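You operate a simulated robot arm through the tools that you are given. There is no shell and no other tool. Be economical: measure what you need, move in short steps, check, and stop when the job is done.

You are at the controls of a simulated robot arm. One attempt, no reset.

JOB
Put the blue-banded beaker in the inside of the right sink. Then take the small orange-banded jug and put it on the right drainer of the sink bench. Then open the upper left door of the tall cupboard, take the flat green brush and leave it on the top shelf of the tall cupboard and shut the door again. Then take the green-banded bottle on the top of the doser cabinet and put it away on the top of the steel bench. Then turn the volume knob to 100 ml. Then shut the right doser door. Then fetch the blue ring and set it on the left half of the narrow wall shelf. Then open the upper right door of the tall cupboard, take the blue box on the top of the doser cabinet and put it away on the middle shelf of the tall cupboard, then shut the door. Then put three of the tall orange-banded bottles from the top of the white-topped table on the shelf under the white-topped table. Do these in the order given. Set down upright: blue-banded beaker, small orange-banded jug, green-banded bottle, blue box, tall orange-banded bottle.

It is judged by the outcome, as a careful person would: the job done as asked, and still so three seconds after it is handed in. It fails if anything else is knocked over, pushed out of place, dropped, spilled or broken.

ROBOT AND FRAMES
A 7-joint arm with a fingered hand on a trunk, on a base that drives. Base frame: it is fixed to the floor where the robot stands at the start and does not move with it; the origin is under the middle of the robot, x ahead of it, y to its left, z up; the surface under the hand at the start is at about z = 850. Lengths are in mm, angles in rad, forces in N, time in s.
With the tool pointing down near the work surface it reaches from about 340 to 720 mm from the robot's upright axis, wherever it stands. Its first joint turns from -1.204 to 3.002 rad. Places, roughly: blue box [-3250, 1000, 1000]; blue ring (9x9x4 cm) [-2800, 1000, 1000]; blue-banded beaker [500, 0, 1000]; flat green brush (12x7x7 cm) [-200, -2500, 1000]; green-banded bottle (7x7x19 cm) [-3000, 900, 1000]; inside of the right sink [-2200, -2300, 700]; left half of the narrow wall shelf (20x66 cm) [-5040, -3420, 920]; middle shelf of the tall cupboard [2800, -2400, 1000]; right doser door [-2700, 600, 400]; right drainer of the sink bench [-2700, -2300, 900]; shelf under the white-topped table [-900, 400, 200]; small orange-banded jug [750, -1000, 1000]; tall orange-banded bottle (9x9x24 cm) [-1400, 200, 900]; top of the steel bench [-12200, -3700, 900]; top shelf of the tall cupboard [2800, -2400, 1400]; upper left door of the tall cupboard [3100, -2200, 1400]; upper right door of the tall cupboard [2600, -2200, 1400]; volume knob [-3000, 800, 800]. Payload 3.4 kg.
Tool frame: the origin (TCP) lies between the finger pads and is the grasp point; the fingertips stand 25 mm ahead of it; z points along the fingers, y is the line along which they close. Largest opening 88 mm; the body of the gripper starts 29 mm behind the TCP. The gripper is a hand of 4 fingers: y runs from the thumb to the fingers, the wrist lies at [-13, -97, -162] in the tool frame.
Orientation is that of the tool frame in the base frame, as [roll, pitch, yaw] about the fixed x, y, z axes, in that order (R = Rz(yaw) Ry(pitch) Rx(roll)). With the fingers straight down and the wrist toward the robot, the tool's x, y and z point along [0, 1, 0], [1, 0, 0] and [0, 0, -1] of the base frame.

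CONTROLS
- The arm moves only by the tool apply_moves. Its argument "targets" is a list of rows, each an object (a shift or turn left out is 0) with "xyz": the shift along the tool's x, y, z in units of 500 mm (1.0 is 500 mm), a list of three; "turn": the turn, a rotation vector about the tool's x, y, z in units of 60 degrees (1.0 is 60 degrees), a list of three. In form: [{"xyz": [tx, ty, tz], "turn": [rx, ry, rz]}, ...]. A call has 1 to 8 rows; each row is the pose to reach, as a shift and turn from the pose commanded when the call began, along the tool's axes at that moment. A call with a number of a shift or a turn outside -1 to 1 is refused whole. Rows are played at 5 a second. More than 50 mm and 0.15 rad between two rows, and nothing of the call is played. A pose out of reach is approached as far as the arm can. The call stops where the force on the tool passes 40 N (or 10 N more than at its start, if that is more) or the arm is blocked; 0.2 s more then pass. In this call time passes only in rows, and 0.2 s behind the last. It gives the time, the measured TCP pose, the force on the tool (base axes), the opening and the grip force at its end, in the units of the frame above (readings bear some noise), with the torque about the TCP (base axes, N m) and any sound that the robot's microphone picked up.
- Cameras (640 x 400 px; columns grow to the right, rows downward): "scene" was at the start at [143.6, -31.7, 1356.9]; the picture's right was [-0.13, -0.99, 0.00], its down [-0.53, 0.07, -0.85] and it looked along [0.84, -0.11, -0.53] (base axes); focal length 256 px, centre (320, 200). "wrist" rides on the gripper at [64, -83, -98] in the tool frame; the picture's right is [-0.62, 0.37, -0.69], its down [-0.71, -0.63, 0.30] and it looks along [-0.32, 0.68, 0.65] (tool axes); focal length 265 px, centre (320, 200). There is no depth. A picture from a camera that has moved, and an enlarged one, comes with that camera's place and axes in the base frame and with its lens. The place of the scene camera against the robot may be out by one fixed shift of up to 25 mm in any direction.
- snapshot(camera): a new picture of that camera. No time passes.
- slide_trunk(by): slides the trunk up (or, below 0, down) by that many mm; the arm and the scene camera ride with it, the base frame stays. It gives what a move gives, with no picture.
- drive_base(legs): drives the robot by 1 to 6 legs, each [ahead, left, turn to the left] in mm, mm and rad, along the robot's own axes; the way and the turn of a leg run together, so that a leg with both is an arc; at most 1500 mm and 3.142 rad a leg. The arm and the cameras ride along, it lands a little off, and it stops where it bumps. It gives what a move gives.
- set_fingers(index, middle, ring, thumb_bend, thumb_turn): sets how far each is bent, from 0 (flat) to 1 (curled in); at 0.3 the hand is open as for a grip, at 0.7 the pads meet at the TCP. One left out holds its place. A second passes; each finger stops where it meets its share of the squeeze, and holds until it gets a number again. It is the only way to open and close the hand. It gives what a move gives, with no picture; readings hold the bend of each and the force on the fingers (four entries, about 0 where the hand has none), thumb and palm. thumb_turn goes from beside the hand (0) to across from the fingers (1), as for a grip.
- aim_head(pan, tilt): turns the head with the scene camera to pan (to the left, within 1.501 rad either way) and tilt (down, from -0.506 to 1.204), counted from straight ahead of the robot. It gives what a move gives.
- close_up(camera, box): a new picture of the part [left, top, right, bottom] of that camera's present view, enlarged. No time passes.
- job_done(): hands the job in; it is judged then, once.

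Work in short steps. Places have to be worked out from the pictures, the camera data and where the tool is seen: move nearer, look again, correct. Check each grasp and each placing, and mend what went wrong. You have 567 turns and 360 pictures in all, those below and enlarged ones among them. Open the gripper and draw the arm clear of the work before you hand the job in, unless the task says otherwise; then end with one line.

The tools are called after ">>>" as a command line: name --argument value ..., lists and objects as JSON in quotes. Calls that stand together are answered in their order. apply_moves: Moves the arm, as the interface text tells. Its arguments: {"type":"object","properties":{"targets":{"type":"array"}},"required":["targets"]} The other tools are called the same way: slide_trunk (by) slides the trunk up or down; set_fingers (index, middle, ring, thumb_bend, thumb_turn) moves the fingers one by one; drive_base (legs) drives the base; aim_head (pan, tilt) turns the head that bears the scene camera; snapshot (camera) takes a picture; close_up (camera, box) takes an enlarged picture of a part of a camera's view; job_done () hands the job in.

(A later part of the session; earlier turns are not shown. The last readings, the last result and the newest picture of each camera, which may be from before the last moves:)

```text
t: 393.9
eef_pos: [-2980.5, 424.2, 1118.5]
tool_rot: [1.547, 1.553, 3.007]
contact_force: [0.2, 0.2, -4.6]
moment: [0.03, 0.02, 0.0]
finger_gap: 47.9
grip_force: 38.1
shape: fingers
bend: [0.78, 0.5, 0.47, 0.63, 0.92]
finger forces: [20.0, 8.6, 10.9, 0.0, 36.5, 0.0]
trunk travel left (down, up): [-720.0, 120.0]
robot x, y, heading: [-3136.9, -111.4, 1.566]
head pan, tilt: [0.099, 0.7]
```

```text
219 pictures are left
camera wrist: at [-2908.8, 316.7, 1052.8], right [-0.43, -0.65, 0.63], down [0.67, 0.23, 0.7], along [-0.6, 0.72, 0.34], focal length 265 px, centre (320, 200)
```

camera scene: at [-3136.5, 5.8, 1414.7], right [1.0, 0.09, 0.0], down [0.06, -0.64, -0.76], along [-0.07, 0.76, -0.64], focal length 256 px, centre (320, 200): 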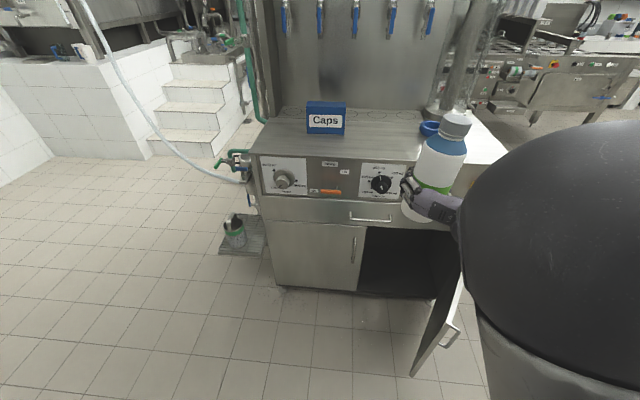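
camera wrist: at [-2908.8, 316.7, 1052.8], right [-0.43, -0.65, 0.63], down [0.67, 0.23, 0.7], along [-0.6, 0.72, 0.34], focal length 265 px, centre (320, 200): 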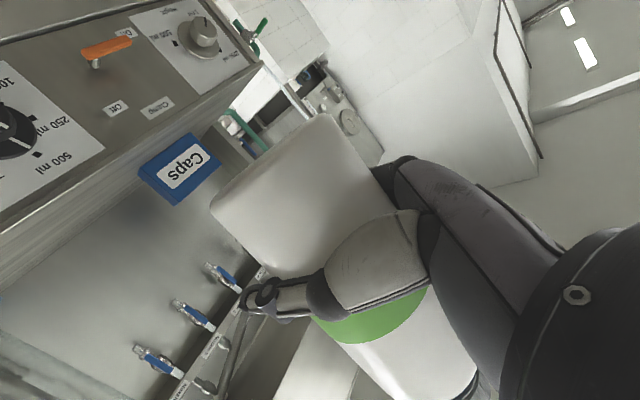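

Bottle is upright again. The steel bench is far off at x≈-12200; I back into the aisle, turn to face -x and look at the way.

>>> drive_base --legs '[[-1150, 0, 0], [0, 0, 1.57]]'

>>> aim_head --pan 0.0 --tilt 0.2

>>> snapshot --camera "scene"

```text
t: 403.6
eef_pos: [-3672.1, -1108.8, 1117.1]
tool_rot: [1.649, 1.552, -1.605]
contact_force: [-0.2, 0.8, -5.2]
moment: [-0.02, 0.07, -0.01]
finger_gap: 48.0
grip_force: 37.1
shape: fingers
bend: [0.78, 0.5, 0.48, 0.63, 0.92]
finger forces: [20.0, 8.6, 10.6, 0.0, 36.0, 0.0]
trunk travel left (down, up): [-720.0, 120.0]
robot x, y, heading: [-3136.8, -1265.3, 3.135]
head pan, tilt: [0.099, 0.7]
```

```text
t: 404.5
eef_pos: [-3673.1, -1108.7, 1118.3]
tool_rot: [1.719, 1.553, -1.535]
contact_force: [-0.1, -0.1, -6.0]
moment: [-0.02, 0.05, 0.01]
finger_gap: 48.0
grip_force: 37.9
shape: fingers
bend: [0.78, 0.5, 0.48, 0.63, 0.92]
finger forces: [20.1, 8.5, 10.4, 0.0, 35.9, 0.0]
trunk travel left (down, up): [-720.0, 120.0]
robot x, y, heading: [-3138.1, -1260.4, 3.13]
head pan, tilt: [0.0, 0.201]
```

```text
218 pictures are left
camera scene: at [-3278.2, -1282.4, 1460.0], right [0.01, 1.0, 0.0], down [0.2, 0.0, -0.98], along [-0.98, 0.01, -0.2], focal length 256 px, centre (320, 200)
```

scene: 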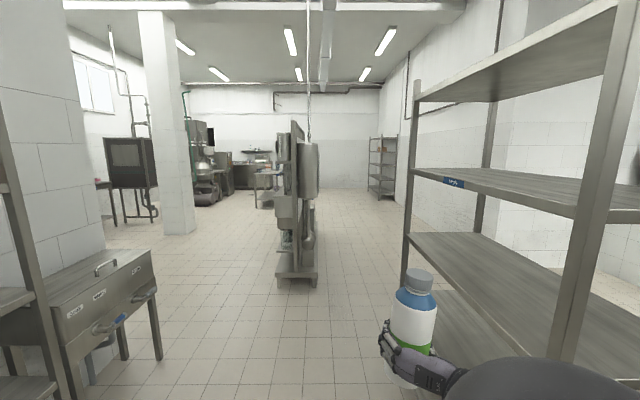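

The bench should be the table far ahead-left behind the machine. I take the passage to the right of the machine: strafe right 340 mm and advance, checking on the way.

>>> drive_base --legs '[[0, -330, 0.01], [1400, 0, 0]]'

>>> snapshot --camera "scene"

```text
t: 408.2
eef_pos: [-3818.7, -812.2, 1117.2]
tool_rot: [2.005, 1.55, -1.231]
contact_force: [11.2, -2.3, -1.6]
moment: [0.26, -0.19, -0.87]
finger_gap: 48.0
grip_force: 37.5
shape: fingers
bend: [0.78, 0.5, 0.48, 0.63, 0.92]
finger forces: [19.8, 8.7, 10.7, 0.0, 35.9, 0.0]
trunk travel left (down, up): [-720.0, 120.0]
robot x, y, heading: [-3286.9, -957.1, -3.13]
head pan, tilt: [0.0, 0.201]
stopped in leg 2: the force on the tool passed its limit at 121 N (the readings are from after the stop); the commanded pose is now the measured one
```

```text
217 pictures are left
camera scene: at [-3424.9, -978.5, 1460.6], right [-0.01, 1.0, 0.0], down [0.2, 0.0, -0.98], along [-0.98, -0.01, -0.2], focal length 256 px, centre (320, 200)
```

scene: 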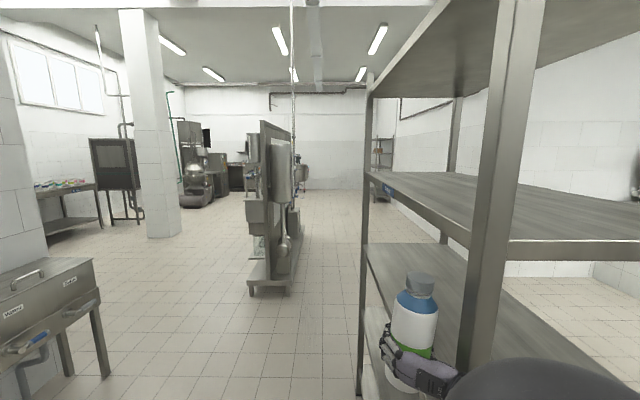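

The hand touched the rack's front post, which is nearer than I judged. I back away at once and strafe left.

>>> drive_base --legs '[[-160, 0, 0], [0, 400, -0.01]]'

>>> aim_head --pan -0.4 --tilt 0.4

>>> snapshot --camera "scene"

>>> snapshot --camera "wrist"

```text
t: 411.7
eef_pos: [-3659.1, -1206.3, 1114.5]
tool_rot: [2.146, 1.551, -1.101]
contact_force: [0.4, 0.1, -5.2]
moment: [-0.05, 0.03, -0.02]
finger_gap: 48.0
grip_force: 37.9
shape: fingers
bend: [0.78, 0.5, 0.48, 0.63, 0.92]
finger forces: [20.0, 8.7, 10.7, 0.1, 36.0, 0.1]
trunk travel left (down, up): [-720.0, 120.0]
robot x, y, heading: [-3128.5, -1359.1, -3.145]
head pan, tilt: [0.0, 0.201]
```

```text
t: 412.6
eef_pos: [-3658.0, -1207.3, 1115.8]
tool_rot: [2.06, 1.551, -1.188]
contact_force: [-0.5, 0.1, -5.6]
moment: [-0.04, 0.05, -0.01]
finger_gap: 47.9
grip_force: 37.7
shape: fingers
bend: [0.78, 0.5, 0.48, 0.63, 0.92]
finger forces: [19.9, 8.6, 10.8, 0.1, 36.0, 0.0]
trunk travel left (down, up): [-720.0, 120.0]
robot x, y, heading: [-3131.6, -1353.6, -3.141]
head pan, tilt: [-0.4, 0.4]
```

```text
216 pictures are left
camera scene: at [-3259.4, -1341.6, 1441.6], right [0.39, 0.92, 0.0], down [0.36, -0.15, -0.92], along [-0.85, 0.36, -0.39], focal length 256 px, centre (320, 200)
```

scene: 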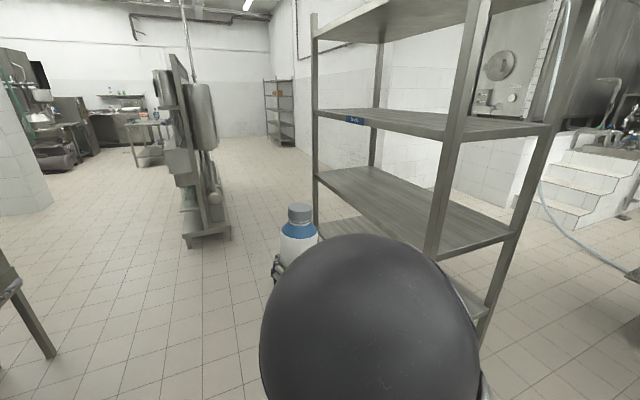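

```text
215 pictures are left
camera wrist: at [-3550.5, -1135.8, 1050.8], right [0.64, -0.43, 0.63], down [-0.24, 0.67, 0.7], along [-0.73, -0.6, 0.33], focal length 265 px, centre (320, 200)
```

wrist: 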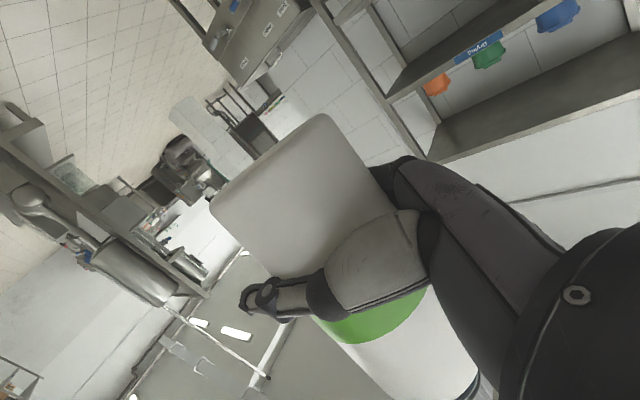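

Everything intact. I drive forward past the rack, then shift right to pass the machine.

>>> drive_base --legs '[[1000, 0, 0], [950, 0, 0], [0, -520, 0]]'

>>> aim_head --pan 0.1 --tilt 0.3

>>> snapshot --camera "scene"

```text
t: 424.9
eef_pos: [-5594.8, -676.6, 1116.0]
tool_rot: [2.159, 1.55, -1.103]
contact_force: [0.4, 0.0, -5.0]
moment: [-0.02, 0.04, -0.01]
finger_gap: 48.0
grip_force: 38.3
shape: fingers
bend: [0.78, 0.5, 0.48, 0.63, 0.92]
finger forces: [20.0, 8.7, 10.6, 0.0, 36.0, 0.1]
trunk travel left (down, up): [-720.0, 120.0]
robot x, y, heading: [-5067.2, -838.1, 3.129]
head pan, tilt: [-0.4, 0.4]
```

```text
t: 425.8
eef_pos: [-5595.4, -677.0, 1114.8]
tool_rot: [2.091, 1.552, -1.172]
contact_force: [0.0, 0.7, -5.0]
moment: [-0.01, 0.04, -0.02]
finger_gap: 48.1
grip_force: 37.5
shape: fingers
bend: [0.78, 0.5, 0.48, 0.63, 0.92]
finger forces: [20.0, 8.6, 10.6, 0.1, 36.0, 0.0]
trunk travel left (down, up): [-720.0, 120.0]
robot x, y, heading: [-5060.6, -834.0, 3.131]
head pan, tilt: [0.099, 0.3]
```

```text
214 pictures are left
camera scene: at [-5204.6, -861.5, 1450.8], right [-0.09, 1.0, 0.0], down [0.3, 0.03, -0.95], along [-0.95, -0.08, -0.3], focal length 256 px, centre (320, 200)
```

scene: 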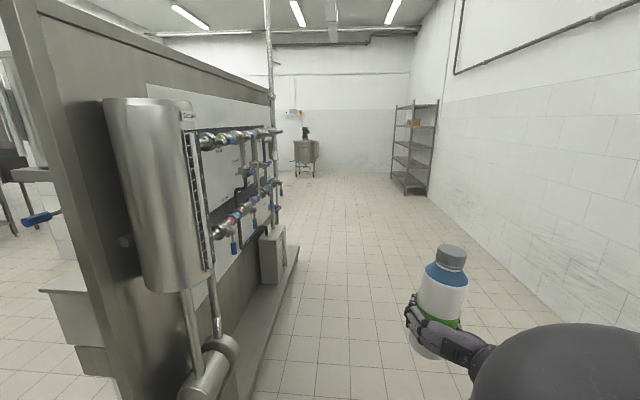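

Clear lane ahead; the machine ends at x≈-7850. I drive past it.

>>> drive_base --legs '[[1500, 0, 0.01], [1500, 0, 0], [400, 0, 0]]'

>>> aim_head --pan 0.6 --tilt 0.2

>>> snapshot --camera "scene"

```text
t: 442.0
eef_pos: [-8919.8, -676.0, 1115.3]
tool_rot: [2.149, 1.55, -1.102]
contact_force: [0.1, 0.2, -5.5]
moment: [-0.01, 0.04, 0.03]
finger_gap: 48.0
grip_force: 37.7
shape: fingers
bend: [0.78, 0.5, 0.48, 0.63, 0.92]
finger forces: [20.0, 8.7, 10.6, 0.0, 36.0, 0.0]
trunk travel left (down, up): [-720.0, 120.0]
robot x, y, heading: [-8390.1, -829.8, 3.135]
head pan, tilt: [0.099, 0.3]
```

```text
t: 442.9
eef_pos: [-8919.6, -675.8, 1114.7]
tool_rot: [2.168, 1.549, -1.082]
contact_force: [0.2, -0.2, -5.1]
moment: [-0.04, 0.04, 0.0]
finger_gap: 47.9
grip_force: 37.9
shape: fingers
bend: [0.78, 0.5, 0.48, 0.63, 0.92]
finger forces: [20.0, 8.8, 10.6, 0.0, 36.0, 0.0]
trunk travel left (down, up): [-720.0, 120.0]
robot x, y, heading: [-8390.6, -829.7, 3.134]
head pan, tilt: [0.6, 0.201]
```

```text
213 pictures are left
camera scene: at [-8513.3, -901.2, 1460.1], right [-0.56, 0.83, 0.0], down [0.17, 0.11, -0.98], along [-0.81, -0.55, -0.2], focal length 256 px, centre (320, 200)
```

scene: 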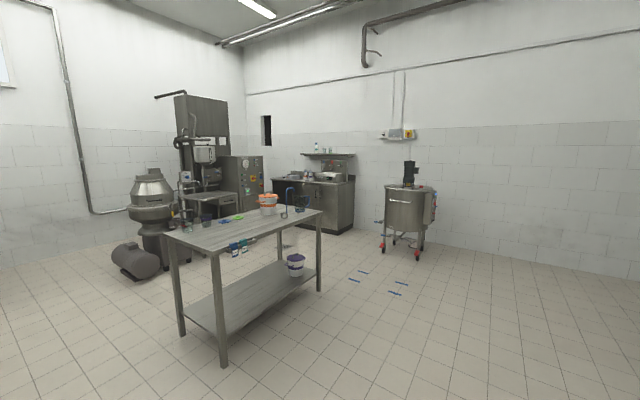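

The near table is at (-10000, -2600); the stated bench position projects onto the steel counter in the corner behind it. I zoom there.

>>> close_up --camera "scene" --box '[180, 130, 380, 250]'

```text
3.20 times, centred on (280, 190) of scene
camera zoom: at [-8513.3, -901.2, 1460.1], right [-0.56, 0.83, 0.0], down [0.17, 0.11, -0.98], along [-0.81, -0.55, -0.2], focal length 819 px, centre (448, 232)
```

zoom: 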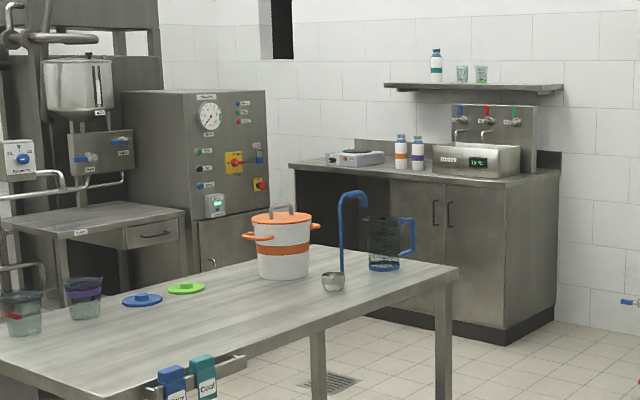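

The steel bench stands against the far wall with doors facing +x. I drive on to x≈-11000 and turn to face -y to go down between the table and the mixer.

>>> drive_base --legs '[[1300, 0, 0.01], [1300, 0, 0], [0, 0, 1.57]]'

>>> aim_head --pan -0.3 --tilt 0.3

>>> snapshot --camera "scene"

```text
t: 459.5
eef_pos: [-11132.2, -1409.9, 1115.6]
tool_rot: [2.227, 1.55, 0.572]
contact_force: [0.3, -0.9, -5.3]
moment: [-0.06, 0.01, -0.02]
finger_gap: 48.0
grip_force: 36.6
shape: fingers
bend: [0.78, 0.51, 0.48, 0.64, 0.92]
finger forces: [19.1, 8.6, 10.1, 0.0, 35.0, 0.0]
trunk travel left (down, up): [-720.0, 120.0]
robot x, y, heading: [-10994.0, -874.8, -1.548]
head pan, tilt: [0.6, 0.201]
```

```text
t: 460.7
eef_pos: [-11132.5, -1410.6, 1114.5]
tool_rot: [2.143, 1.551, 0.488]
contact_force: [0.1, -0.6, -5.8]
moment: [-0.11, 0.01, 0.0]
finger_gap: 47.9
grip_force: 36.7
shape: fingers
bend: [0.78, 0.51, 0.48, 0.64, 0.92]
finger forces: [19.1, 8.6, 10.3, 0.0, 35.1, 0.0]
trunk travel left (down, up): [-720.0, 120.0]
robot x, y, heading: [-10991.5, -875.6, -1.549]
head pan, tilt: [-0.3, 0.3]
```

```text
211 pictures are left
camera scene: at [-11013.4, -1036.3, 1450.8], right [-0.96, 0.27, 0.0], down [0.08, 0.29, -0.96], along [-0.26, -0.92, -0.3], focal length 256 px, centre (320, 200)
```

scene: 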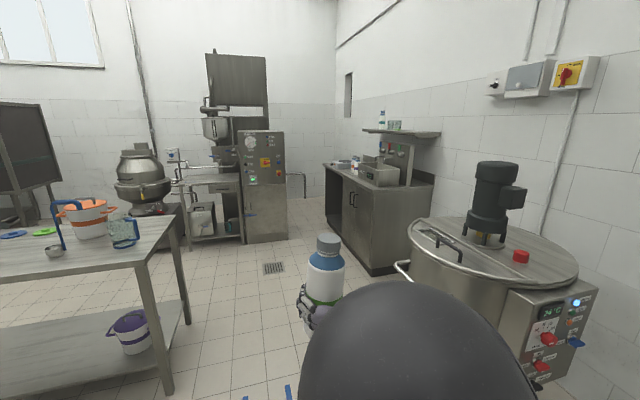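

The mixer and table leave room. I continue south (shifting 50 mm right), then turn to face the bench.

>>> drive_base --legs '[[1000, -50, -0.02], [1150, 0, 0], [0, 0, -1.57]]'

>>> aim_head --pan 0.1 --tilt 0.4

>>> snapshot --camera "scene"

```text
t: 475.1
eef_pos: [-11588.9, -2867.6, 1115.4]
tool_rot: [2.123, 1.549, -1.136]
contact_force: [1.1, -0.1, -4.5]
moment: [-0.01, 0.06, 0.02]
finger_gap: 47.9
grip_force: 35.2
shape: fingers
bend: [0.78, 0.51, 0.48, 0.64, 0.92]
finger forces: [18.3, 8.5, 10.0, 0.1, 34.1, 0.0]
trunk travel left (down, up): [-720.0, 120.0]
robot x, y, heading: [-11057.4, -3025.5, 3.135]
head pan, tilt: [-0.3, 0.3]
```

```text
t: 476.0
eef_pos: [-11588.3, -2868.2, 1114.5]
tool_rot: [2.152, 1.549, -1.108]
contact_force: [0.1, 0.2, -5.8]
moment: [-0.02, 0.04, -0.01]
finger_gap: 47.7
grip_force: 35.9
shape: fingers
bend: [0.78, 0.51, 0.48, 0.64, 0.92]
finger forces: [18.2, 8.5, 10.0, 0.0, 34.2, 0.0]
trunk travel left (down, up): [-720.0, 120.0]
robot x, y, heading: [-11058.1, -3024.9, 3.131]
head pan, tilt: [0.099, 0.4]
```

```text
210 pictures are left
camera scene: at [-11197.9, -3051.6, 1441.6], right [-0.09, 1.0, 0.0], down [0.39, 0.03, -0.92], along [-0.92, -0.08, -0.39], focal length 256 px, centre (320, 200)
```

scene: 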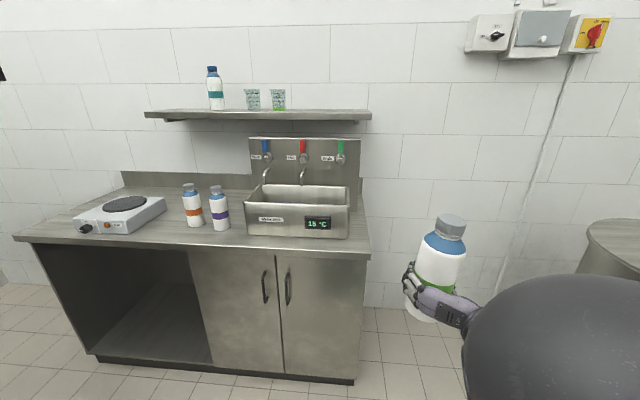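

Free spot: in front of the two bottles near (-12060, -3550). To stay clear of the console I approach at an angle: turn left 0.35 rad, strafe left 300, forward 430, then check.

>>> drive_base --legs '[[0, 0, 0.35], [0, 300, 0], [430, 0, 0]]'

>>> aim_head --pan 0.0 --tilt 0.6

>>> snapshot --camera "scene"

>>> snapshot --camera "wrist"

```text
t: 481.3
eef_pos: [-11919.5, -3481.6, 1113.9]
tool_rot: [2.22, 1.55, -0.68]
contact_force: [0.7, 0.0, -5.7]
moment: [-0.04, 0.04, -0.01]
finger_gap: 47.9
grip_force: 35.6
shape: fingers
bend: [0.78, 0.51, 0.48, 0.64, 0.92]
finger forces: [18.2, 8.6, 10.0, 0.0, 34.2, 0.1]
trunk travel left (down, up): [-720.0, 120.0]
robot x, y, heading: [-11368.9, -3441.6, -2.794]
head pan, tilt: [0.099, 0.4]
```

```text
t: 482.0
eef_pos: [-11919.2, -3480.5, 1115.3]
tool_rot: [2.16, 1.55, -0.74]
contact_force: [0.3, 0.4, -5.6]
moment: [-0.03, 0.06, -0.03]
finger_gap: 47.9
grip_force: 35.1
shape: fingers
bend: [0.78, 0.51, 0.48, 0.64, 0.92]
finger forces: [18.2, 8.7, 10.0, 0.1, 34.2, 0.0]
trunk travel left (down, up): [-720.0, 120.0]
robot x, y, heading: [-11369.1, -3445.0, -2.792]
head pan, tilt: [0.0, 0.6]
```

```text
209 pictures are left
camera scene: at [-11494.6, -3510.4, 1423.4], right [-0.34, 0.94, 0.0], down [0.53, 0.19, -0.83], along [-0.78, -0.28, -0.56], focal length 256 px, centre (320, 200)
```

scene: 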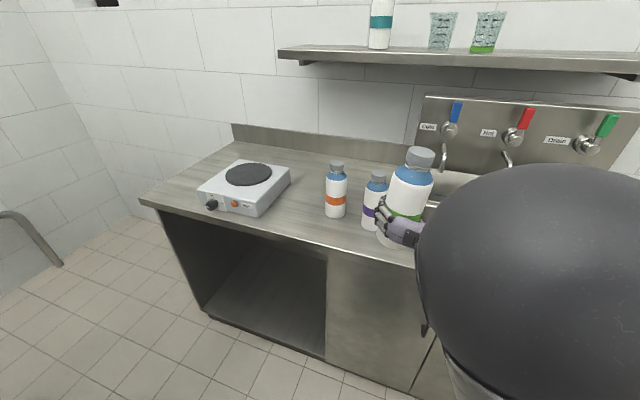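

```text
208 pictures are left
camera wrist: at [-11841.1, -3378.6, 1050.5], right [0.75, -0.18, 0.63], down [-0.46, 0.55, 0.7], along [-0.48, -0.82, 0.33], focal length 265 px, centre (320, 200)
```

wrist: 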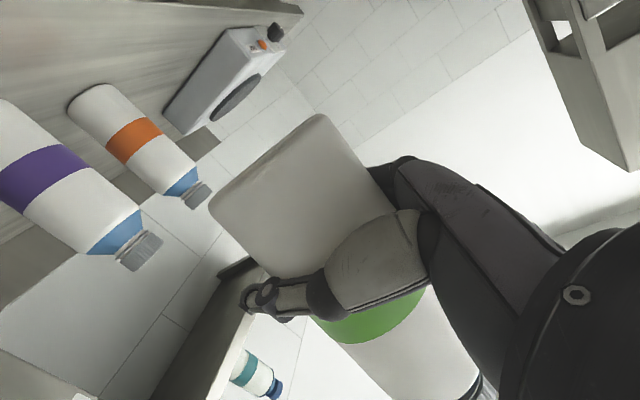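

To set it further onto the bench I need a higher grip (the wrist camera hangs 64 mm below). I'll stand the bottle near the free end of the big table first and regrasp from above. I move off and face that table.

>>> drive_base --legs '[[-250, -350, 0], [0, 0, -1.6], [0, 0, -1.87]]'

>>> aim_head --pan 0.0 --tilt 0.5

>>> snapshot --camera "scene"

```text
t: 493.1
eef_pos: [-10723.2, -3208.9, 1115.0]
tool_rot: [2.063, 1.552, 1.915]
contact_force: [0.0, 0.1, -6.1]
moment: [-0.01, -0.05, -0.03]
finger_gap: 47.7
grip_force: 33.8
shape: fingers
bend: [0.78, 0.51, 0.49, 0.64, 0.92]
finger forces: [16.9, 8.3, 9.4, 0.0, 32.6, 0.1]
trunk travel left (down, up): [-720.0, 120.0]
robot x, y, heading: [-11249.1, -3038.2, -0.04]
head pan, tilt: [0.0, 0.6]
```

```text
t: 493.8
eef_pos: [-10725.6, -3209.3, 1115.1]
tool_rot: [2.214, 1.549, 2.067]
contact_force: [-0.1, 0.5, -5.1]
moment: [0.02, -0.07, 0.0]
finger_gap: 47.2
grip_force: 33.4
shape: fingers
bend: [0.78, 0.51, 0.49, 0.64, 0.92]
finger forces: [16.9, 8.2, 9.4, 0.0, 32.6, 0.0]
trunk travel left (down, up): [-720.0, 120.0]
robot x, y, heading: [-11250.0, -3034.9, -0.04]
head pan, tilt: [0.0, 0.499]
```

```text
207 pictures are left
camera scene: at [-11102.3, -3063.3, 1432.4], right [-0.04, -1.0, 0.0], down [-0.48, 0.02, -0.88], along [0.88, -0.04, -0.48], focal length 256 px, centre (320, 200)
```

scene: 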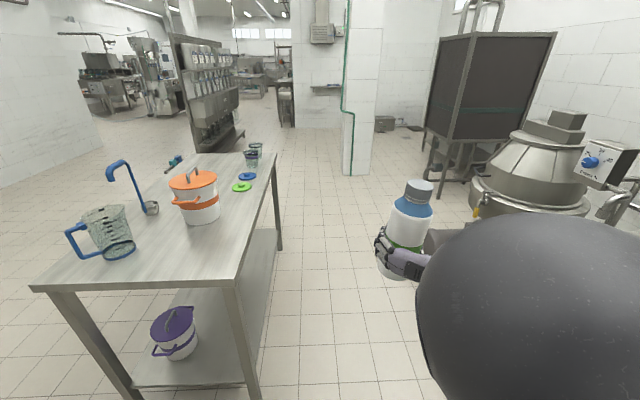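

The table's near-right corner is at (-10588, -2860) and free. I line up so the bottle will stand at about (-10525, -2800).

>>> drive_base --legs '[[0, 390, 0.04], [170, 0, 0]]'

>>> aim_head --pan -0.1 --tilt 0.8

>>> snapshot --camera "scene"

>>> snapshot --camera "wrist"

```text
t: 497.3
eef_pos: [-10538.0, -2807.0, 1115.2]
tool_rot: [2.245, 1.548, 2.134]
contact_force: [0.3, 0.1, -5.6]
moment: [0.01, -0.05, -0.02]
finger_gap: 47.7
grip_force: 33.3
shape: fingers
bend: [0.78, 0.51, 0.49, 0.64, 0.92]
finger forces: [16.9, 8.4, 9.6, 0.1, 32.8, 0.0]
trunk travel left (down, up): [-720.0, 120.0]
robot x, y, heading: [-11071.0, -2654.5, -0.008]
head pan, tilt: [0.0, 0.499]
```

```text
t: 498.1
eef_pos: [-10537.5, -2806.9, 1114.3]
tool_rot: [2.23, 1.551, 2.118]
contact_force: [-0.4, 0.7, -5.4]
moment: [0.01, -0.03, -0.02]
finger_gap: 47.5
grip_force: 33.9
shape: fingers
bend: [0.78, 0.51, 0.49, 0.64, 0.92]
finger forces: [16.9, 8.3, 9.5, 0.0, 32.8, 0.1]
trunk travel left (down, up): [-720.0, 120.0]
robot x, y, heading: [-11068.6, -2649.8, -0.002]
head pan, tilt: [-0.099, 0.799]
```

```text
206 pictures are left
camera scene: at [-10931.8, -2682.4, 1406.5], right [-0.1, -0.99, 0.0], down [-0.71, 0.07, -0.7], along [0.69, -0.07, -0.72], focal length 256 px, centre (320, 200)
```

scene: 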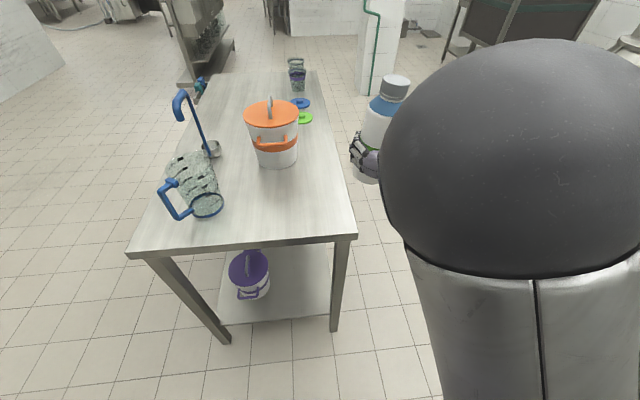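

```text
205 pictures are left
camera wrist: at [-10644.6, -2878.2, 1050.5], right [-0.64, 0.43, 0.64], down [0.24, -0.67, 0.7], along [0.73, 0.6, 0.33], focal length 265 px, centre (320, 200)
```

wrist: 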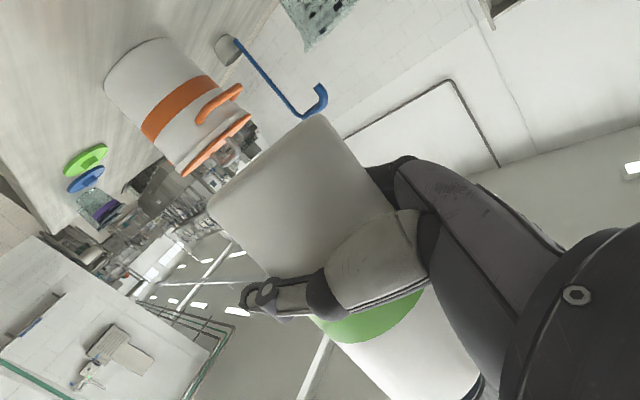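

The corner is really at about (-10565, -2815), so I shift 70 mm left and 32 mm forward, then lower the trunk toward the table.

>>> drive_base --legs '[[32, 70, 0]]'

>>> slide_trunk --by -120

>>> snapshot --camera "scene"

>>> snapshot --camera "wrist"

```text
t: 499.2
eef_pos: [-10506.3, -2738.7, 1115.2]
tool_rot: [2.271, 1.549, 2.157]
contact_force: [0.1, 0.6, -6.4]
moment: [0.02, -0.05, -0.01]
finger_gap: 47.2
grip_force: 34.0
shape: fingers
bend: [0.78, 0.51, 0.49, 0.64, 0.92]
finger forces: [17.0, 8.5, 9.6, 0.1, 32.7, 0.0]
trunk travel left (down, up): [-720.0, 120.0]
robot x, y, heading: [-11037.7, -2588.2, -0.013]
head pan, tilt: [-0.099, 0.799]
```

```text
t: 500.7
eef_pos: [-10505.9, -2738.8, 993.5]
tool_rot: [2.195, 1.55, 2.081]
contact_force: [-0.2, -0.5, -5.4]
moment: [-0.01, -0.04, -0.01]
finger_gap: 47.6
grip_force: 33.6
shape: fingers
bend: [0.78, 0.51, 0.49, 0.64, 0.92]
finger forces: [16.9, 8.3, 9.5, 0.0, 32.8, 0.0]
trunk travel left (down, up): [-600.0, 240.0]
robot x, y, heading: [-11033.1, -2585.0, -0.005]
head pan, tilt: [-0.099, 0.799]
```

```text
204 pictures are left
camera scene: at [-10900.0, -2613.4, 1286.5], right [-0.11, -0.99, 0.0], down [-0.71, 0.08, -0.7], along [0.69, -0.07, -0.72], focal length 256 px, centre (320, 200)
```

scene: 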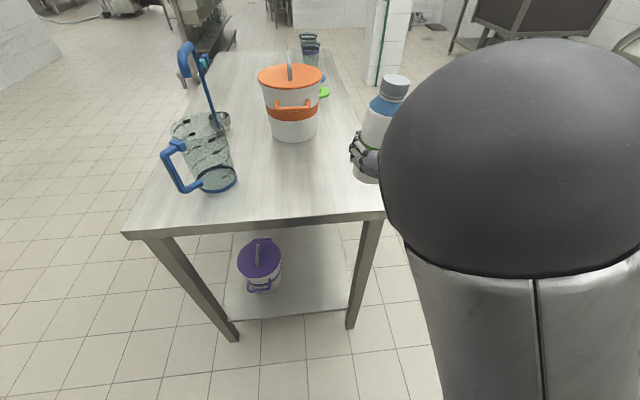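

```text
203 pictures are left
camera wrist: at [-10613.1, -2809.8, 930.5], right [-0.64, 0.43, 0.64], down [0.24, -0.67, 0.7], along [0.73, 0.6, 0.33], focal length 265 px, centre (320, 200)
```

wrist: 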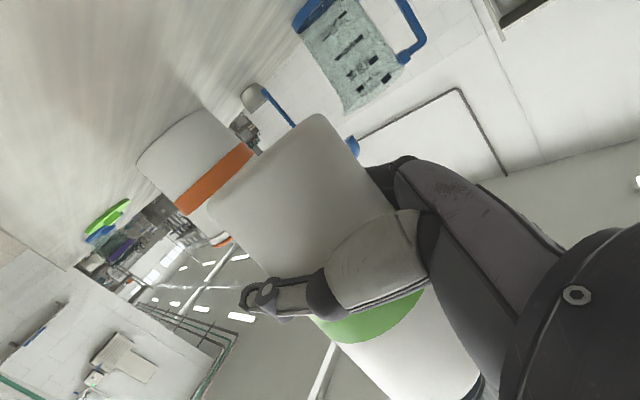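

The side edge is close (y≈-2785); I shift another 30 mm left, then lower further.

>>> drive_base --legs '[[8, 32, 0]]'

>>> slide_trunk --by -60

>>> snapshot --camera "wrist"

```text
t: 501.5
eef_pos: [-10498.5, -2705.6, 994.5]
tool_rot: [2.246, 1.549, 2.131]
contact_force: [-0.1, 0.5, -5.5]
moment: [0.0, -0.08, -0.02]
finger_gap: 47.3
grip_force: 33.5
shape: fingers
bend: [0.78, 0.51, 0.49, 0.64, 0.92]
finger forces: [17.1, 8.3, 9.6, 0.0, 32.9, 0.0]
trunk travel left (down, up): [-600.0, 240.0]
robot x, y, heading: [-11027.0, -2554.4, -0.008]
head pan, tilt: [-0.099, 0.799]
```

```text
t: 502.5
eef_pos: [-10497.6, -2707.8, 933.5]
tool_rot: [2.233, 1.55, 2.117]
contact_force: [-0.1, 0.8, -5.5]
moment: [0.01, -0.08, 0.01]
finger_gap: 47.5
grip_force: 33.9
shape: fingers
bend: [0.78, 0.51, 0.49, 0.64, 0.92]
finger forces: [17.1, 8.3, 9.5, 0.0, 32.9, 0.0]
trunk travel left (down, up): [-540.0, 300.0]
robot x, y, heading: [-11028.1, -2552.5, -0.005]
head pan, tilt: [-0.099, 0.799]
```

```text
202 pictures are left
camera wrist: at [-10605.3, -2778.4, 870.4], right [-0.64, 0.43, 0.64], down [0.24, -0.67, 0.7], along [0.73, 0.6, 0.33], focal length 265 px, centre (320, 200)
```

wrist: 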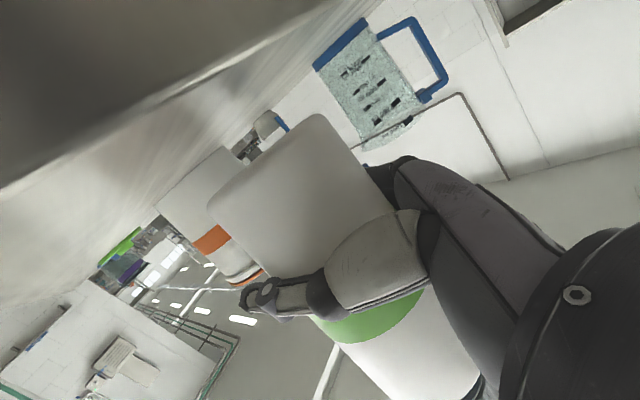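

The camera is level with the table top, so the bottle's base is ~15–20 mm above it. I lower with the arm in small steps until contact.

>>> apply_moves --targets '[{"xyz": [0.01, 0, 0]}, {"xyz": [0.02, 0, 0]}, {"xyz": [0.03, 0, 0]}, {"xyz": [0.04, 0, 0]}, {"xyz": [0.05, 0, 0]}, {"xyz": [0.06, 0, 0]}]'

>>> snapshot --camera "wrist"

```text
t: 503.9
eef_pos: [-10499.5, -2705.5, 906.7]
tool_rot: [1.848, 1.552, 1.737]
contact_force: [3.5, 2.2, 8.9]
moment: [-0.16, 0.06, 0.05]
finger_gap: 47.3
grip_force: 37.9
shape: fingers
bend: [0.78, 0.51, 0.47, 0.64, 0.94]
finger forces: [16.9, 10.4, 13.4, 0.0, 34.8, 0.0]
trunk travel left (down, up): [-540.0, 300.0]
robot x, y, heading: [-11028.1, -2553.5, -0.004]
head pan, tilt: [-0.099, 0.799]
```

```text
201 pictures are left
camera wrist: at [-10605.7, -2776.3, 841.6], right [-0.64, 0.43, 0.63], down [0.23, -0.67, 0.7], along [0.73, 0.6, 0.33], focal length 265 px, centre (320, 200)
```

wrist: 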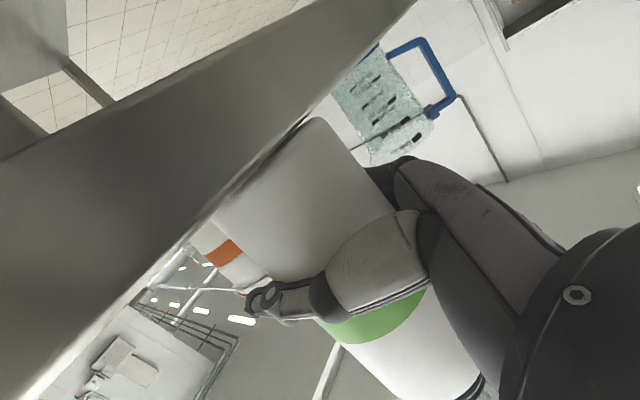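

The bottle stands on the table. I open the hand and back straight out.

>>> set_fingers --index 0.2 --middle 0.2 --ring 0.2 --thumb_bend 0.2

>>> drive_base --legs '[[-200, 0, 0]]'

>>> snapshot --camera "scene"

```text
t: 504.9
eef_pos: [-10499.5, -2705.9, 904.0]
tool_rot: [2.185, 1.551, 2.07]
contact_force: [-1.1, -0.8, -0.4]
moment: [0.0, -0.04, -0.03]
finger_gap: 103.8
grip_force: 0.3
shape: fingers
bend: [0.2, 0.2, 0.2, 0.2, 0.97]
finger forces: [0.0, 0.0, 0.0, 0.0, 1.0, 0.1]
trunk travel left (down, up): [-540.0, 300.0]
robot x, y, heading: [-11025.3, -2550.1, -0.009]
head pan, tilt: [-0.099, 0.799]
```

```text
t: 506.5
eef_pos: [-10699.3, -2704.3, 904.9]
tool_rot: [2.205, 1.548, 2.09]
contact_force: [-0.2, 0.2, 0.1]
moment: [0.02, -0.02, -0.01]
finger_gap: 103.5
grip_force: 0.0
shape: fingers
bend: [0.2, 0.2, 0.2, 0.2, 0.97]
finger forces: [0.1, 0.0, 0.0, 0.1, 0.0, 0.0]
trunk travel left (down, up): [-540.0, 300.0]
robot x, y, heading: [-11225.8, -2552.8, -0.003]
head pan, tilt: [-0.099, 0.799]
```

```text
200 pictures are left
camera scene: at [-11093.6, -2580.3, 1226.7], right [-0.1, -0.99, 0.0], down [-0.71, 0.08, -0.7], along [0.69, -0.07, -0.72], focal length 256 px, centre (320, 200)
```

scene: 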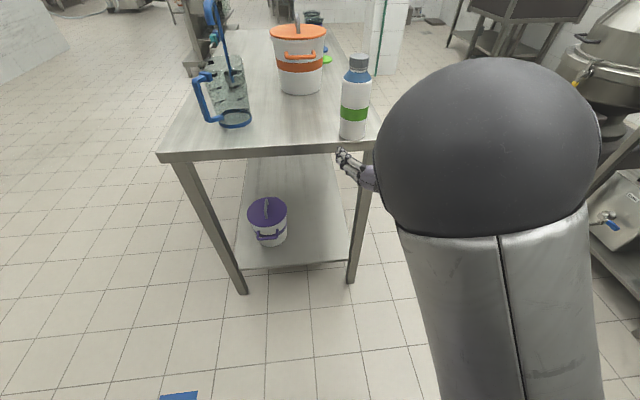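

Standing upright. I raise the trunk 52 mm and go back in to regrasp at mid-height, deep and firmly.

>>> slide_trunk --by 52

>>> drive_base --legs '[[150, 0, 0]]'

>>> snapshot --camera "wrist"

```text
t: 507.4
eef_pos: [-10699.5, -2703.6, 955.8]
tool_rot: [2.163, 1.548, 2.051]
contact_force: [0.5, -0.7, 0.6]
moment: [-0.02, 0.0, 0.01]
finger_gap: 103.5
grip_force: 0.1
shape: fingers
bend: [0.2, 0.2, 0.2, 0.2, 0.97]
finger forces: [0.1, 0.0, 0.0, 0.0, 0.0, 0.1]
trunk travel left (down, up): [-592.0, 248.0]
robot x, y, heading: [-11227.0, -2554.1, -0.004]
head pan, tilt: [-0.099, 0.799]
```

```text
t: 508.8
eef_pos: [-10549.4, -2705.2, 954.5]
tool_rot: [2.241, 1.549, 2.129]
contact_force: [-0.5, 0.5, -0.5]
moment: [-0.01, 0.02, 0.02]
finger_gap: 103.4
grip_force: 0.0
shape: fingers
bend: [0.2, 0.2, 0.2, 0.2, 0.97]
finger forces: [0.1, 0.1, 0.0, 0.0, 0.1, 0.1]
trunk travel left (down, up): [-592.0, 248.0]
robot x, y, heading: [-11076.2, -2554.1, -0.006]
head pan, tilt: [-0.099, 0.799]
```

```text
199 pictures are left
camera wrist: at [-10656.4, -2776.0, 891.4], right [-0.64, 0.43, 0.64], down [0.24, -0.67, 0.7], along [0.73, 0.6, 0.33], focal length 265 px, centre (320, 200)
```

wrist: 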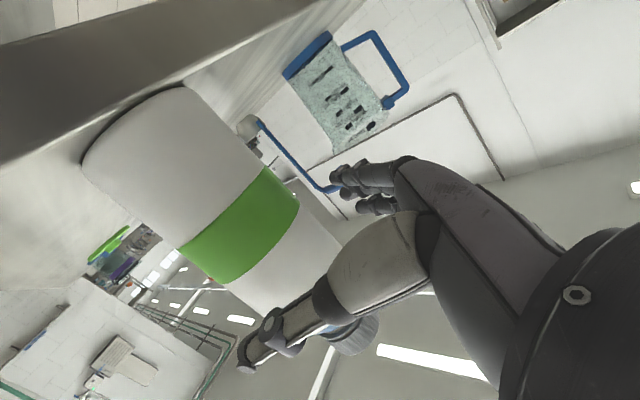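

Lined up. Advance 53 mm and close with more squeeze.

>>> apply_moves --targets '[{"xyz": [0, 0, 0.05]}, {"xyz": [0, 0, 0.106]}]'

>>> set_fingers --index 0.75 --middle 0.8 --ring 0.8 --thumb_bend 0.75

>>> snapshot --camera "wrist"

```text
t: 509.4
eef_pos: [-10497.0, -2710.6, 955.0]
tool_rot: [2.195, 1.551, 2.082]
contact_force: [0.0, 0.5, -0.3]
moment: [0.02, 0.01, 0.01]
finger_gap: 103.6
grip_force: 0.1
shape: fingers
bend: [0.2, 0.2, 0.2, 0.2, 0.97]
finger forces: [0.0, 0.0, 0.0, 0.0, 0.3, 0.1]
trunk travel left (down, up): [-592.0, 248.0]
robot x, y, heading: [-11080.4, -2551.5, -0.007]
head pan, tilt: [-0.099, 0.799]
```

```text
t: 510.4
eef_pos: [-10497.6, -2711.1, 957.1]
tool_rot: [2.146, 1.55, 2.032]
contact_force: [1.1, -0.2, 7.9]
moment: [-0.25, 0.2, 0.03]
finger_gap: 52.1
grip_force: 46.3
shape: fingers
bend: [0.74, 0.57, 0.5, 0.61, 0.95]
finger forces: [19.4, 13.5, 15.2, 0.1, 45.0, 0.0]
trunk travel left (down, up): [-592.0, 248.0]
robot x, y, heading: [-11078.2, -2552.5, -0.006]
head pan, tilt: [-0.099, 0.799]
```

```text
198 pictures are left
camera wrist: at [-10604.4, -2781.2, 892.6], right [-0.64, 0.43, 0.63], down [0.24, -0.67, 0.7], along [0.73, 0.6, 0.33], focal length 265 px, centre (320, 200)
```

wrist: 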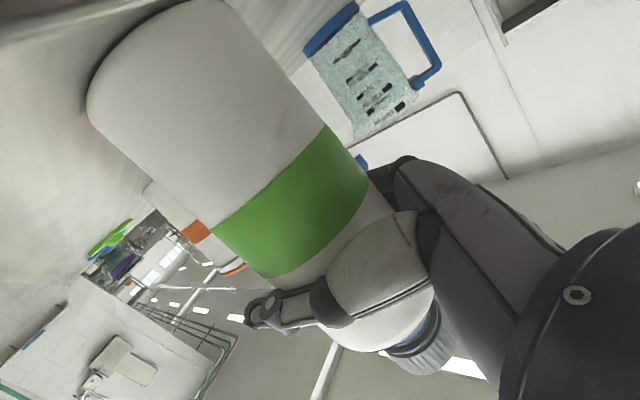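

46 N grip. I lift gently with the trunk and check.

>>> slide_trunk --by 30

>>> snapshot --camera "wrist"

>>> snapshot --camera "scene"

```text
t: 511.2
eef_pos: [-10494.5, -2711.2, 984.1]
tool_rot: [2.362, 1.548, 2.248]
contact_force: [-0.1, -1.0, -4.6]
moment: [0.03, -0.05, 0.02]
finger_gap: 51.9
grip_force: 41.9
shape: fingers
bend: [0.74, 0.57, 0.51, 0.62, 0.92]
finger forces: [20.9, 11.3, 11.0, 0.0, 41.5, 0.1]
trunk travel left (down, up): [-622.0, 218.0]
robot x, y, heading: [-11076.1, -2551.5, -0.006]
head pan, tilt: [-0.099, 0.799]
```

```text
197 pictures are left
camera wrist: at [-10603.2, -2781.7, 920.5], right [-0.64, 0.43, 0.64], down [0.24, -0.67, 0.7], along [0.73, 0.6, 0.33], focal length 265 px, centre (320, 200)
```

wrist: 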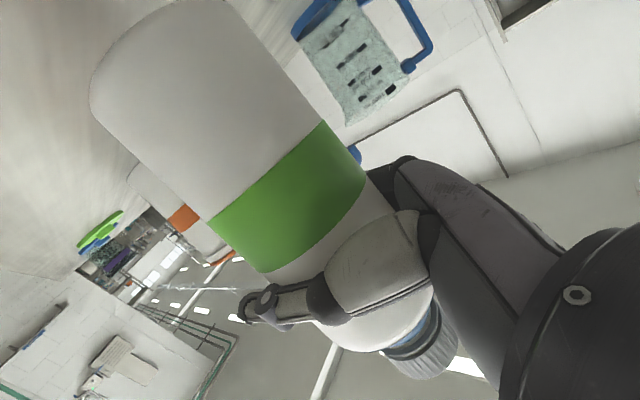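

```text
196 pictures are left
camera scene: at [-10942.0, -2581.7, 1308.4], right [-0.11, -0.99, 0.0], down [-0.71, 0.08, -0.7], along [0.69, -0.07, -0.72], focal length 256 px, centre (320, 200)
```

scene: 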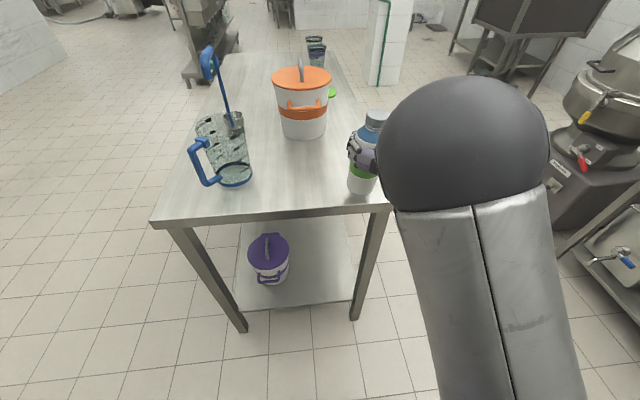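

Firmly held. I raise it, back away, turn right toward the bench at an angle and move to just in front of the free gap between hotplate and bottles.

>>> slide_trunk --by 170

>>> drive_base --legs '[[-250, 0, 0], [0, 0, -1.27], [0, 0, -1.27], [0, 760, 0], [520, 0, 0]]'

>>> aim_head --pan 0.0 --tilt 0.6

>>> snapshot --camera "scene"

```text
t: 513.1
eef_pos: [-10497.2, -2710.9, 1155.3]
tool_rot: [2.196, 1.547, 2.083]
contact_force: [0.6, -0.3, -5.2]
moment: [0.03, -0.04, 0.02]
finger_gap: 52.0
grip_force: 42.8
shape: fingers
bend: [0.74, 0.57, 0.51, 0.62, 0.92]
finger forces: [20.9, 11.3, 11.0, 0.0, 41.5, 0.1]
trunk travel left (down, up): [-792.0, 48.0]
robot x, y, heading: [-11078.2, -2553.5, -0.01]
head pan, tilt: [-0.099, 0.799]
```

```text
t: 527.4
eef_pos: [-11871.8, -3674.5, 1156.0]
tool_rot: [2.264, 1.548, -0.366]
contact_force: [0.3, 0.6, -5.1]
moment: [-0.03, 0.01, -0.01]
finger_gap: 51.6
grip_force: 39.5
shape: fingers
bend: [0.74, 0.57, 0.51, 0.62, 0.92]
finger forces: [19.2, 11.0, 10.2, 0.1, 39.1, 0.0]
trunk travel left (down, up): [-792.0, 48.0]
robot x, y, heading: [-11309.7, -3461.4, -2.519]
head pan, tilt: [-0.099, 0.799]
```

```text
t: 528.2
eef_pos: [-11869.6, -3674.1, 1155.6]
tool_rot: [2.229, 1.55, -0.399]
contact_force: [-0.5, -0.4, -5.4]
moment: [-0.01, 0.02, -0.05]
finger_gap: 51.7
grip_force: 40.0
shape: fingers
bend: [0.74, 0.57, 0.51, 0.62, 0.92]
finger forces: [19.3, 10.9, 10.2, 0.0, 39.1, 0.0]
trunk travel left (down, up): [-792.0, 48.0]
robot x, y, heading: [-11308.8, -3461.8, -2.521]
head pan, tilt: [0.0, 0.6]
```

```text
195 pictures are left
camera scene: at [-11415.7, -3561.4, 1495.3], right [-0.58, 0.81, 0.0], down [0.46, 0.33, -0.82], along [-0.67, -0.48, -0.57], focal length 256 px, centre (320, 200)
```

scene: 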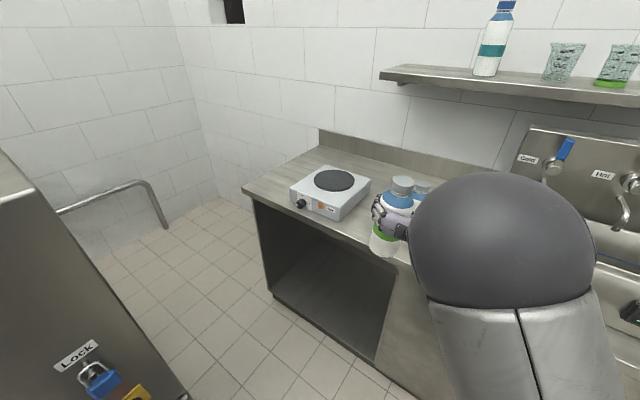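

The gap between hotplate and bottles is ahead. I go forward 245 mm with the bottle still above everything, then look.

>>> drive_base --legs '[[245, 10, 0]]'

>>> aim_head --pan 0.2 --tilt 0.7

>>> snapshot --camera "scene"

>>> snapshot --camera "wrist"

```text
t: 530.0
eef_pos: [-12067.7, -3821.4, 1154.0]
tool_rot: [2.262, 1.547, -0.37]
contact_force: [-0.6, -0.8, -6.3]
moment: [-0.07, 0.04, -0.02]
finger_gap: 51.8
grip_force: 39.5
shape: fingers
bend: [0.74, 0.57, 0.51, 0.62, 0.92]
finger forces: [19.3, 10.9, 10.2, 0.1, 39.3, 0.0]
trunk travel left (down, up): [-792.0, 48.0]
robot x, y, heading: [-11504.1, -3607.5, -2.523]
head pan, tilt: [0.0, 0.6]
```

```text
t: 530.7
eef_pos: [-12067.2, -3821.6, 1156.0]
tool_rot: [2.3, 1.548, -0.333]
contact_force: [-0.3, -0.5, -5.4]
moment: [-0.05, 0.02, -0.01]
finger_gap: 51.7
grip_force: 40.1
shape: fingers
bend: [0.74, 0.57, 0.51, 0.62, 0.92]
finger forces: [19.3, 10.9, 10.3, 0.0, 39.2, 0.1]
trunk travel left (down, up): [-792.0, 48.0]
robot x, y, heading: [-11503.6, -3609.1, -2.523]
head pan, tilt: [0.201, 0.7]
```

```text
194 pictures are left
camera scene: at [-11597.3, -3722.5, 1486.7], right [-0.73, 0.69, 0.0], down [0.44, 0.47, -0.76], along [-0.52, -0.56, -0.64], focal length 256 px, centre (320, 200)
```

scene: 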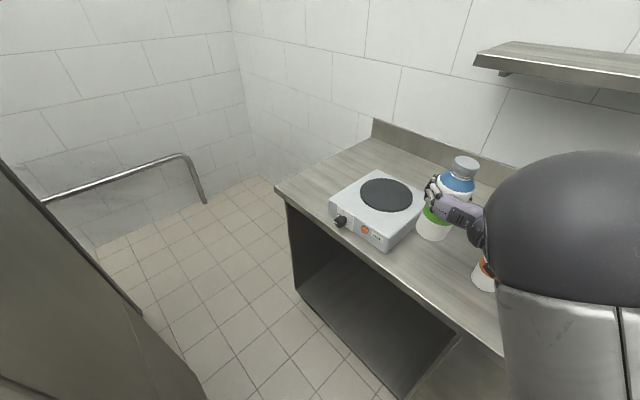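

```text
193 pictures are left
camera wrist: at [-12019.6, -3702.0, 1090.8], right [0.77, 0.02, 0.64], down [-0.59, 0.41, 0.7], along [-0.24, -0.91, 0.33], focal length 265 px, centre (320, 200)
```

wrist: 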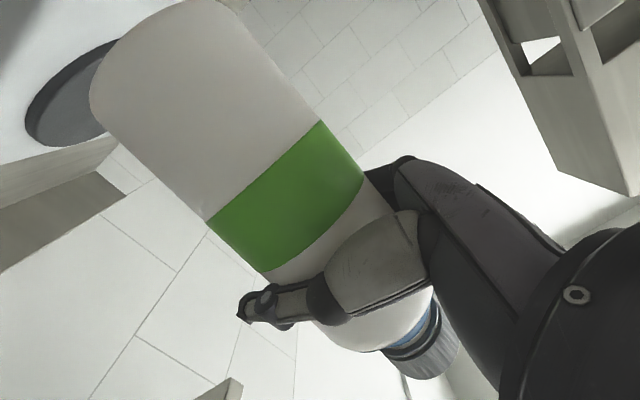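

It would land ~55 mm from the front edge, well between hotplate and orange bottle. I move it 40 mm further in and lower the trunk 140 mm.

>>> apply_moves --targets '[{"xyz": [0, -0.046, 0.07]}]'

>>> slide_trunk --by -140

>>> snapshot --camera "scene"

>>> snapshot --camera "wrist"

```text
t: 531.1
eef_pos: [-12110.2, -3819.8, 1151.5]
tool_rot: [2.288, 1.545, -0.346]
contact_force: [0.2, -0.1, -4.8]
moment: [-0.01, 0.06, 0.01]
finger_gap: 51.8
grip_force: 39.9
shape: fingers
bend: [0.74, 0.57, 0.51, 0.63, 0.92]
finger forces: [19.2, 10.9, 10.3, 0.0, 39.1, 0.1]
trunk travel left (down, up): [-792.0, 48.0]
robot x, y, heading: [-11498.3, -3612.2, -2.523]
head pan, tilt: [0.201, 0.7]
```

```text
t: 532.8
eef_pos: [-12106.2, -3819.4, 1013.1]
tool_rot: [2.27, 1.547, -0.365]
contact_force: [0.0, -0.3, -5.1]
moment: [0.0, 0.01, 0.01]
finger_gap: 52.0
grip_force: 39.7
shape: fingers
bend: [0.74, 0.57, 0.51, 0.63, 0.92]
finger forces: [19.1, 10.9, 10.3, 0.0, 39.1, 0.0]
trunk travel left (down, up): [-652.0, 188.0]
robot x, y, heading: [-11506.6, -3610.8, -2.53]
head pan, tilt: [0.201, 0.7]
```

```text
192 pictures are left
camera scene: at [-11596.9, -3722.5, 1346.7], right [-0.73, 0.68, 0.0], down [0.44, 0.47, -0.76], along [-0.52, -0.56, -0.64], focal length 256 px, centre (320, 200)
```

scene: 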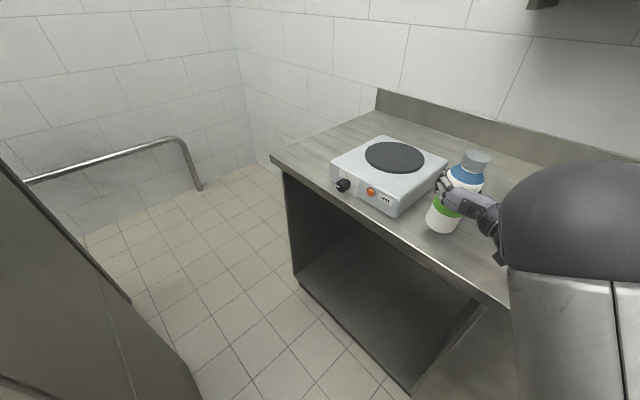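

```text
191 pictures are left
camera wrist: at [-12059.4, -3699.7, 948.7], right [0.77, 0.02, 0.64], down [-0.59, 0.41, 0.7], along [-0.24, -0.91, 0.33], focal length 265 px, centre (320, 200)
```

wrist: 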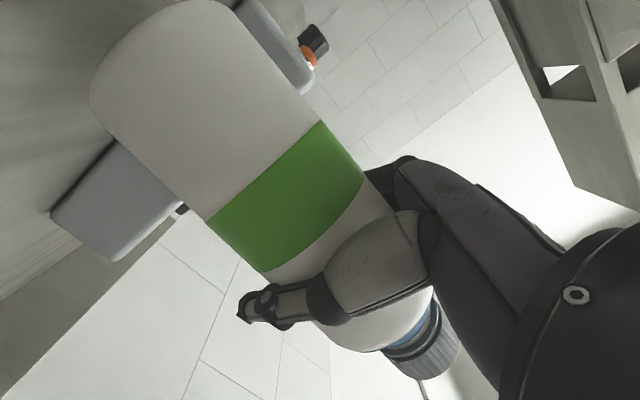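

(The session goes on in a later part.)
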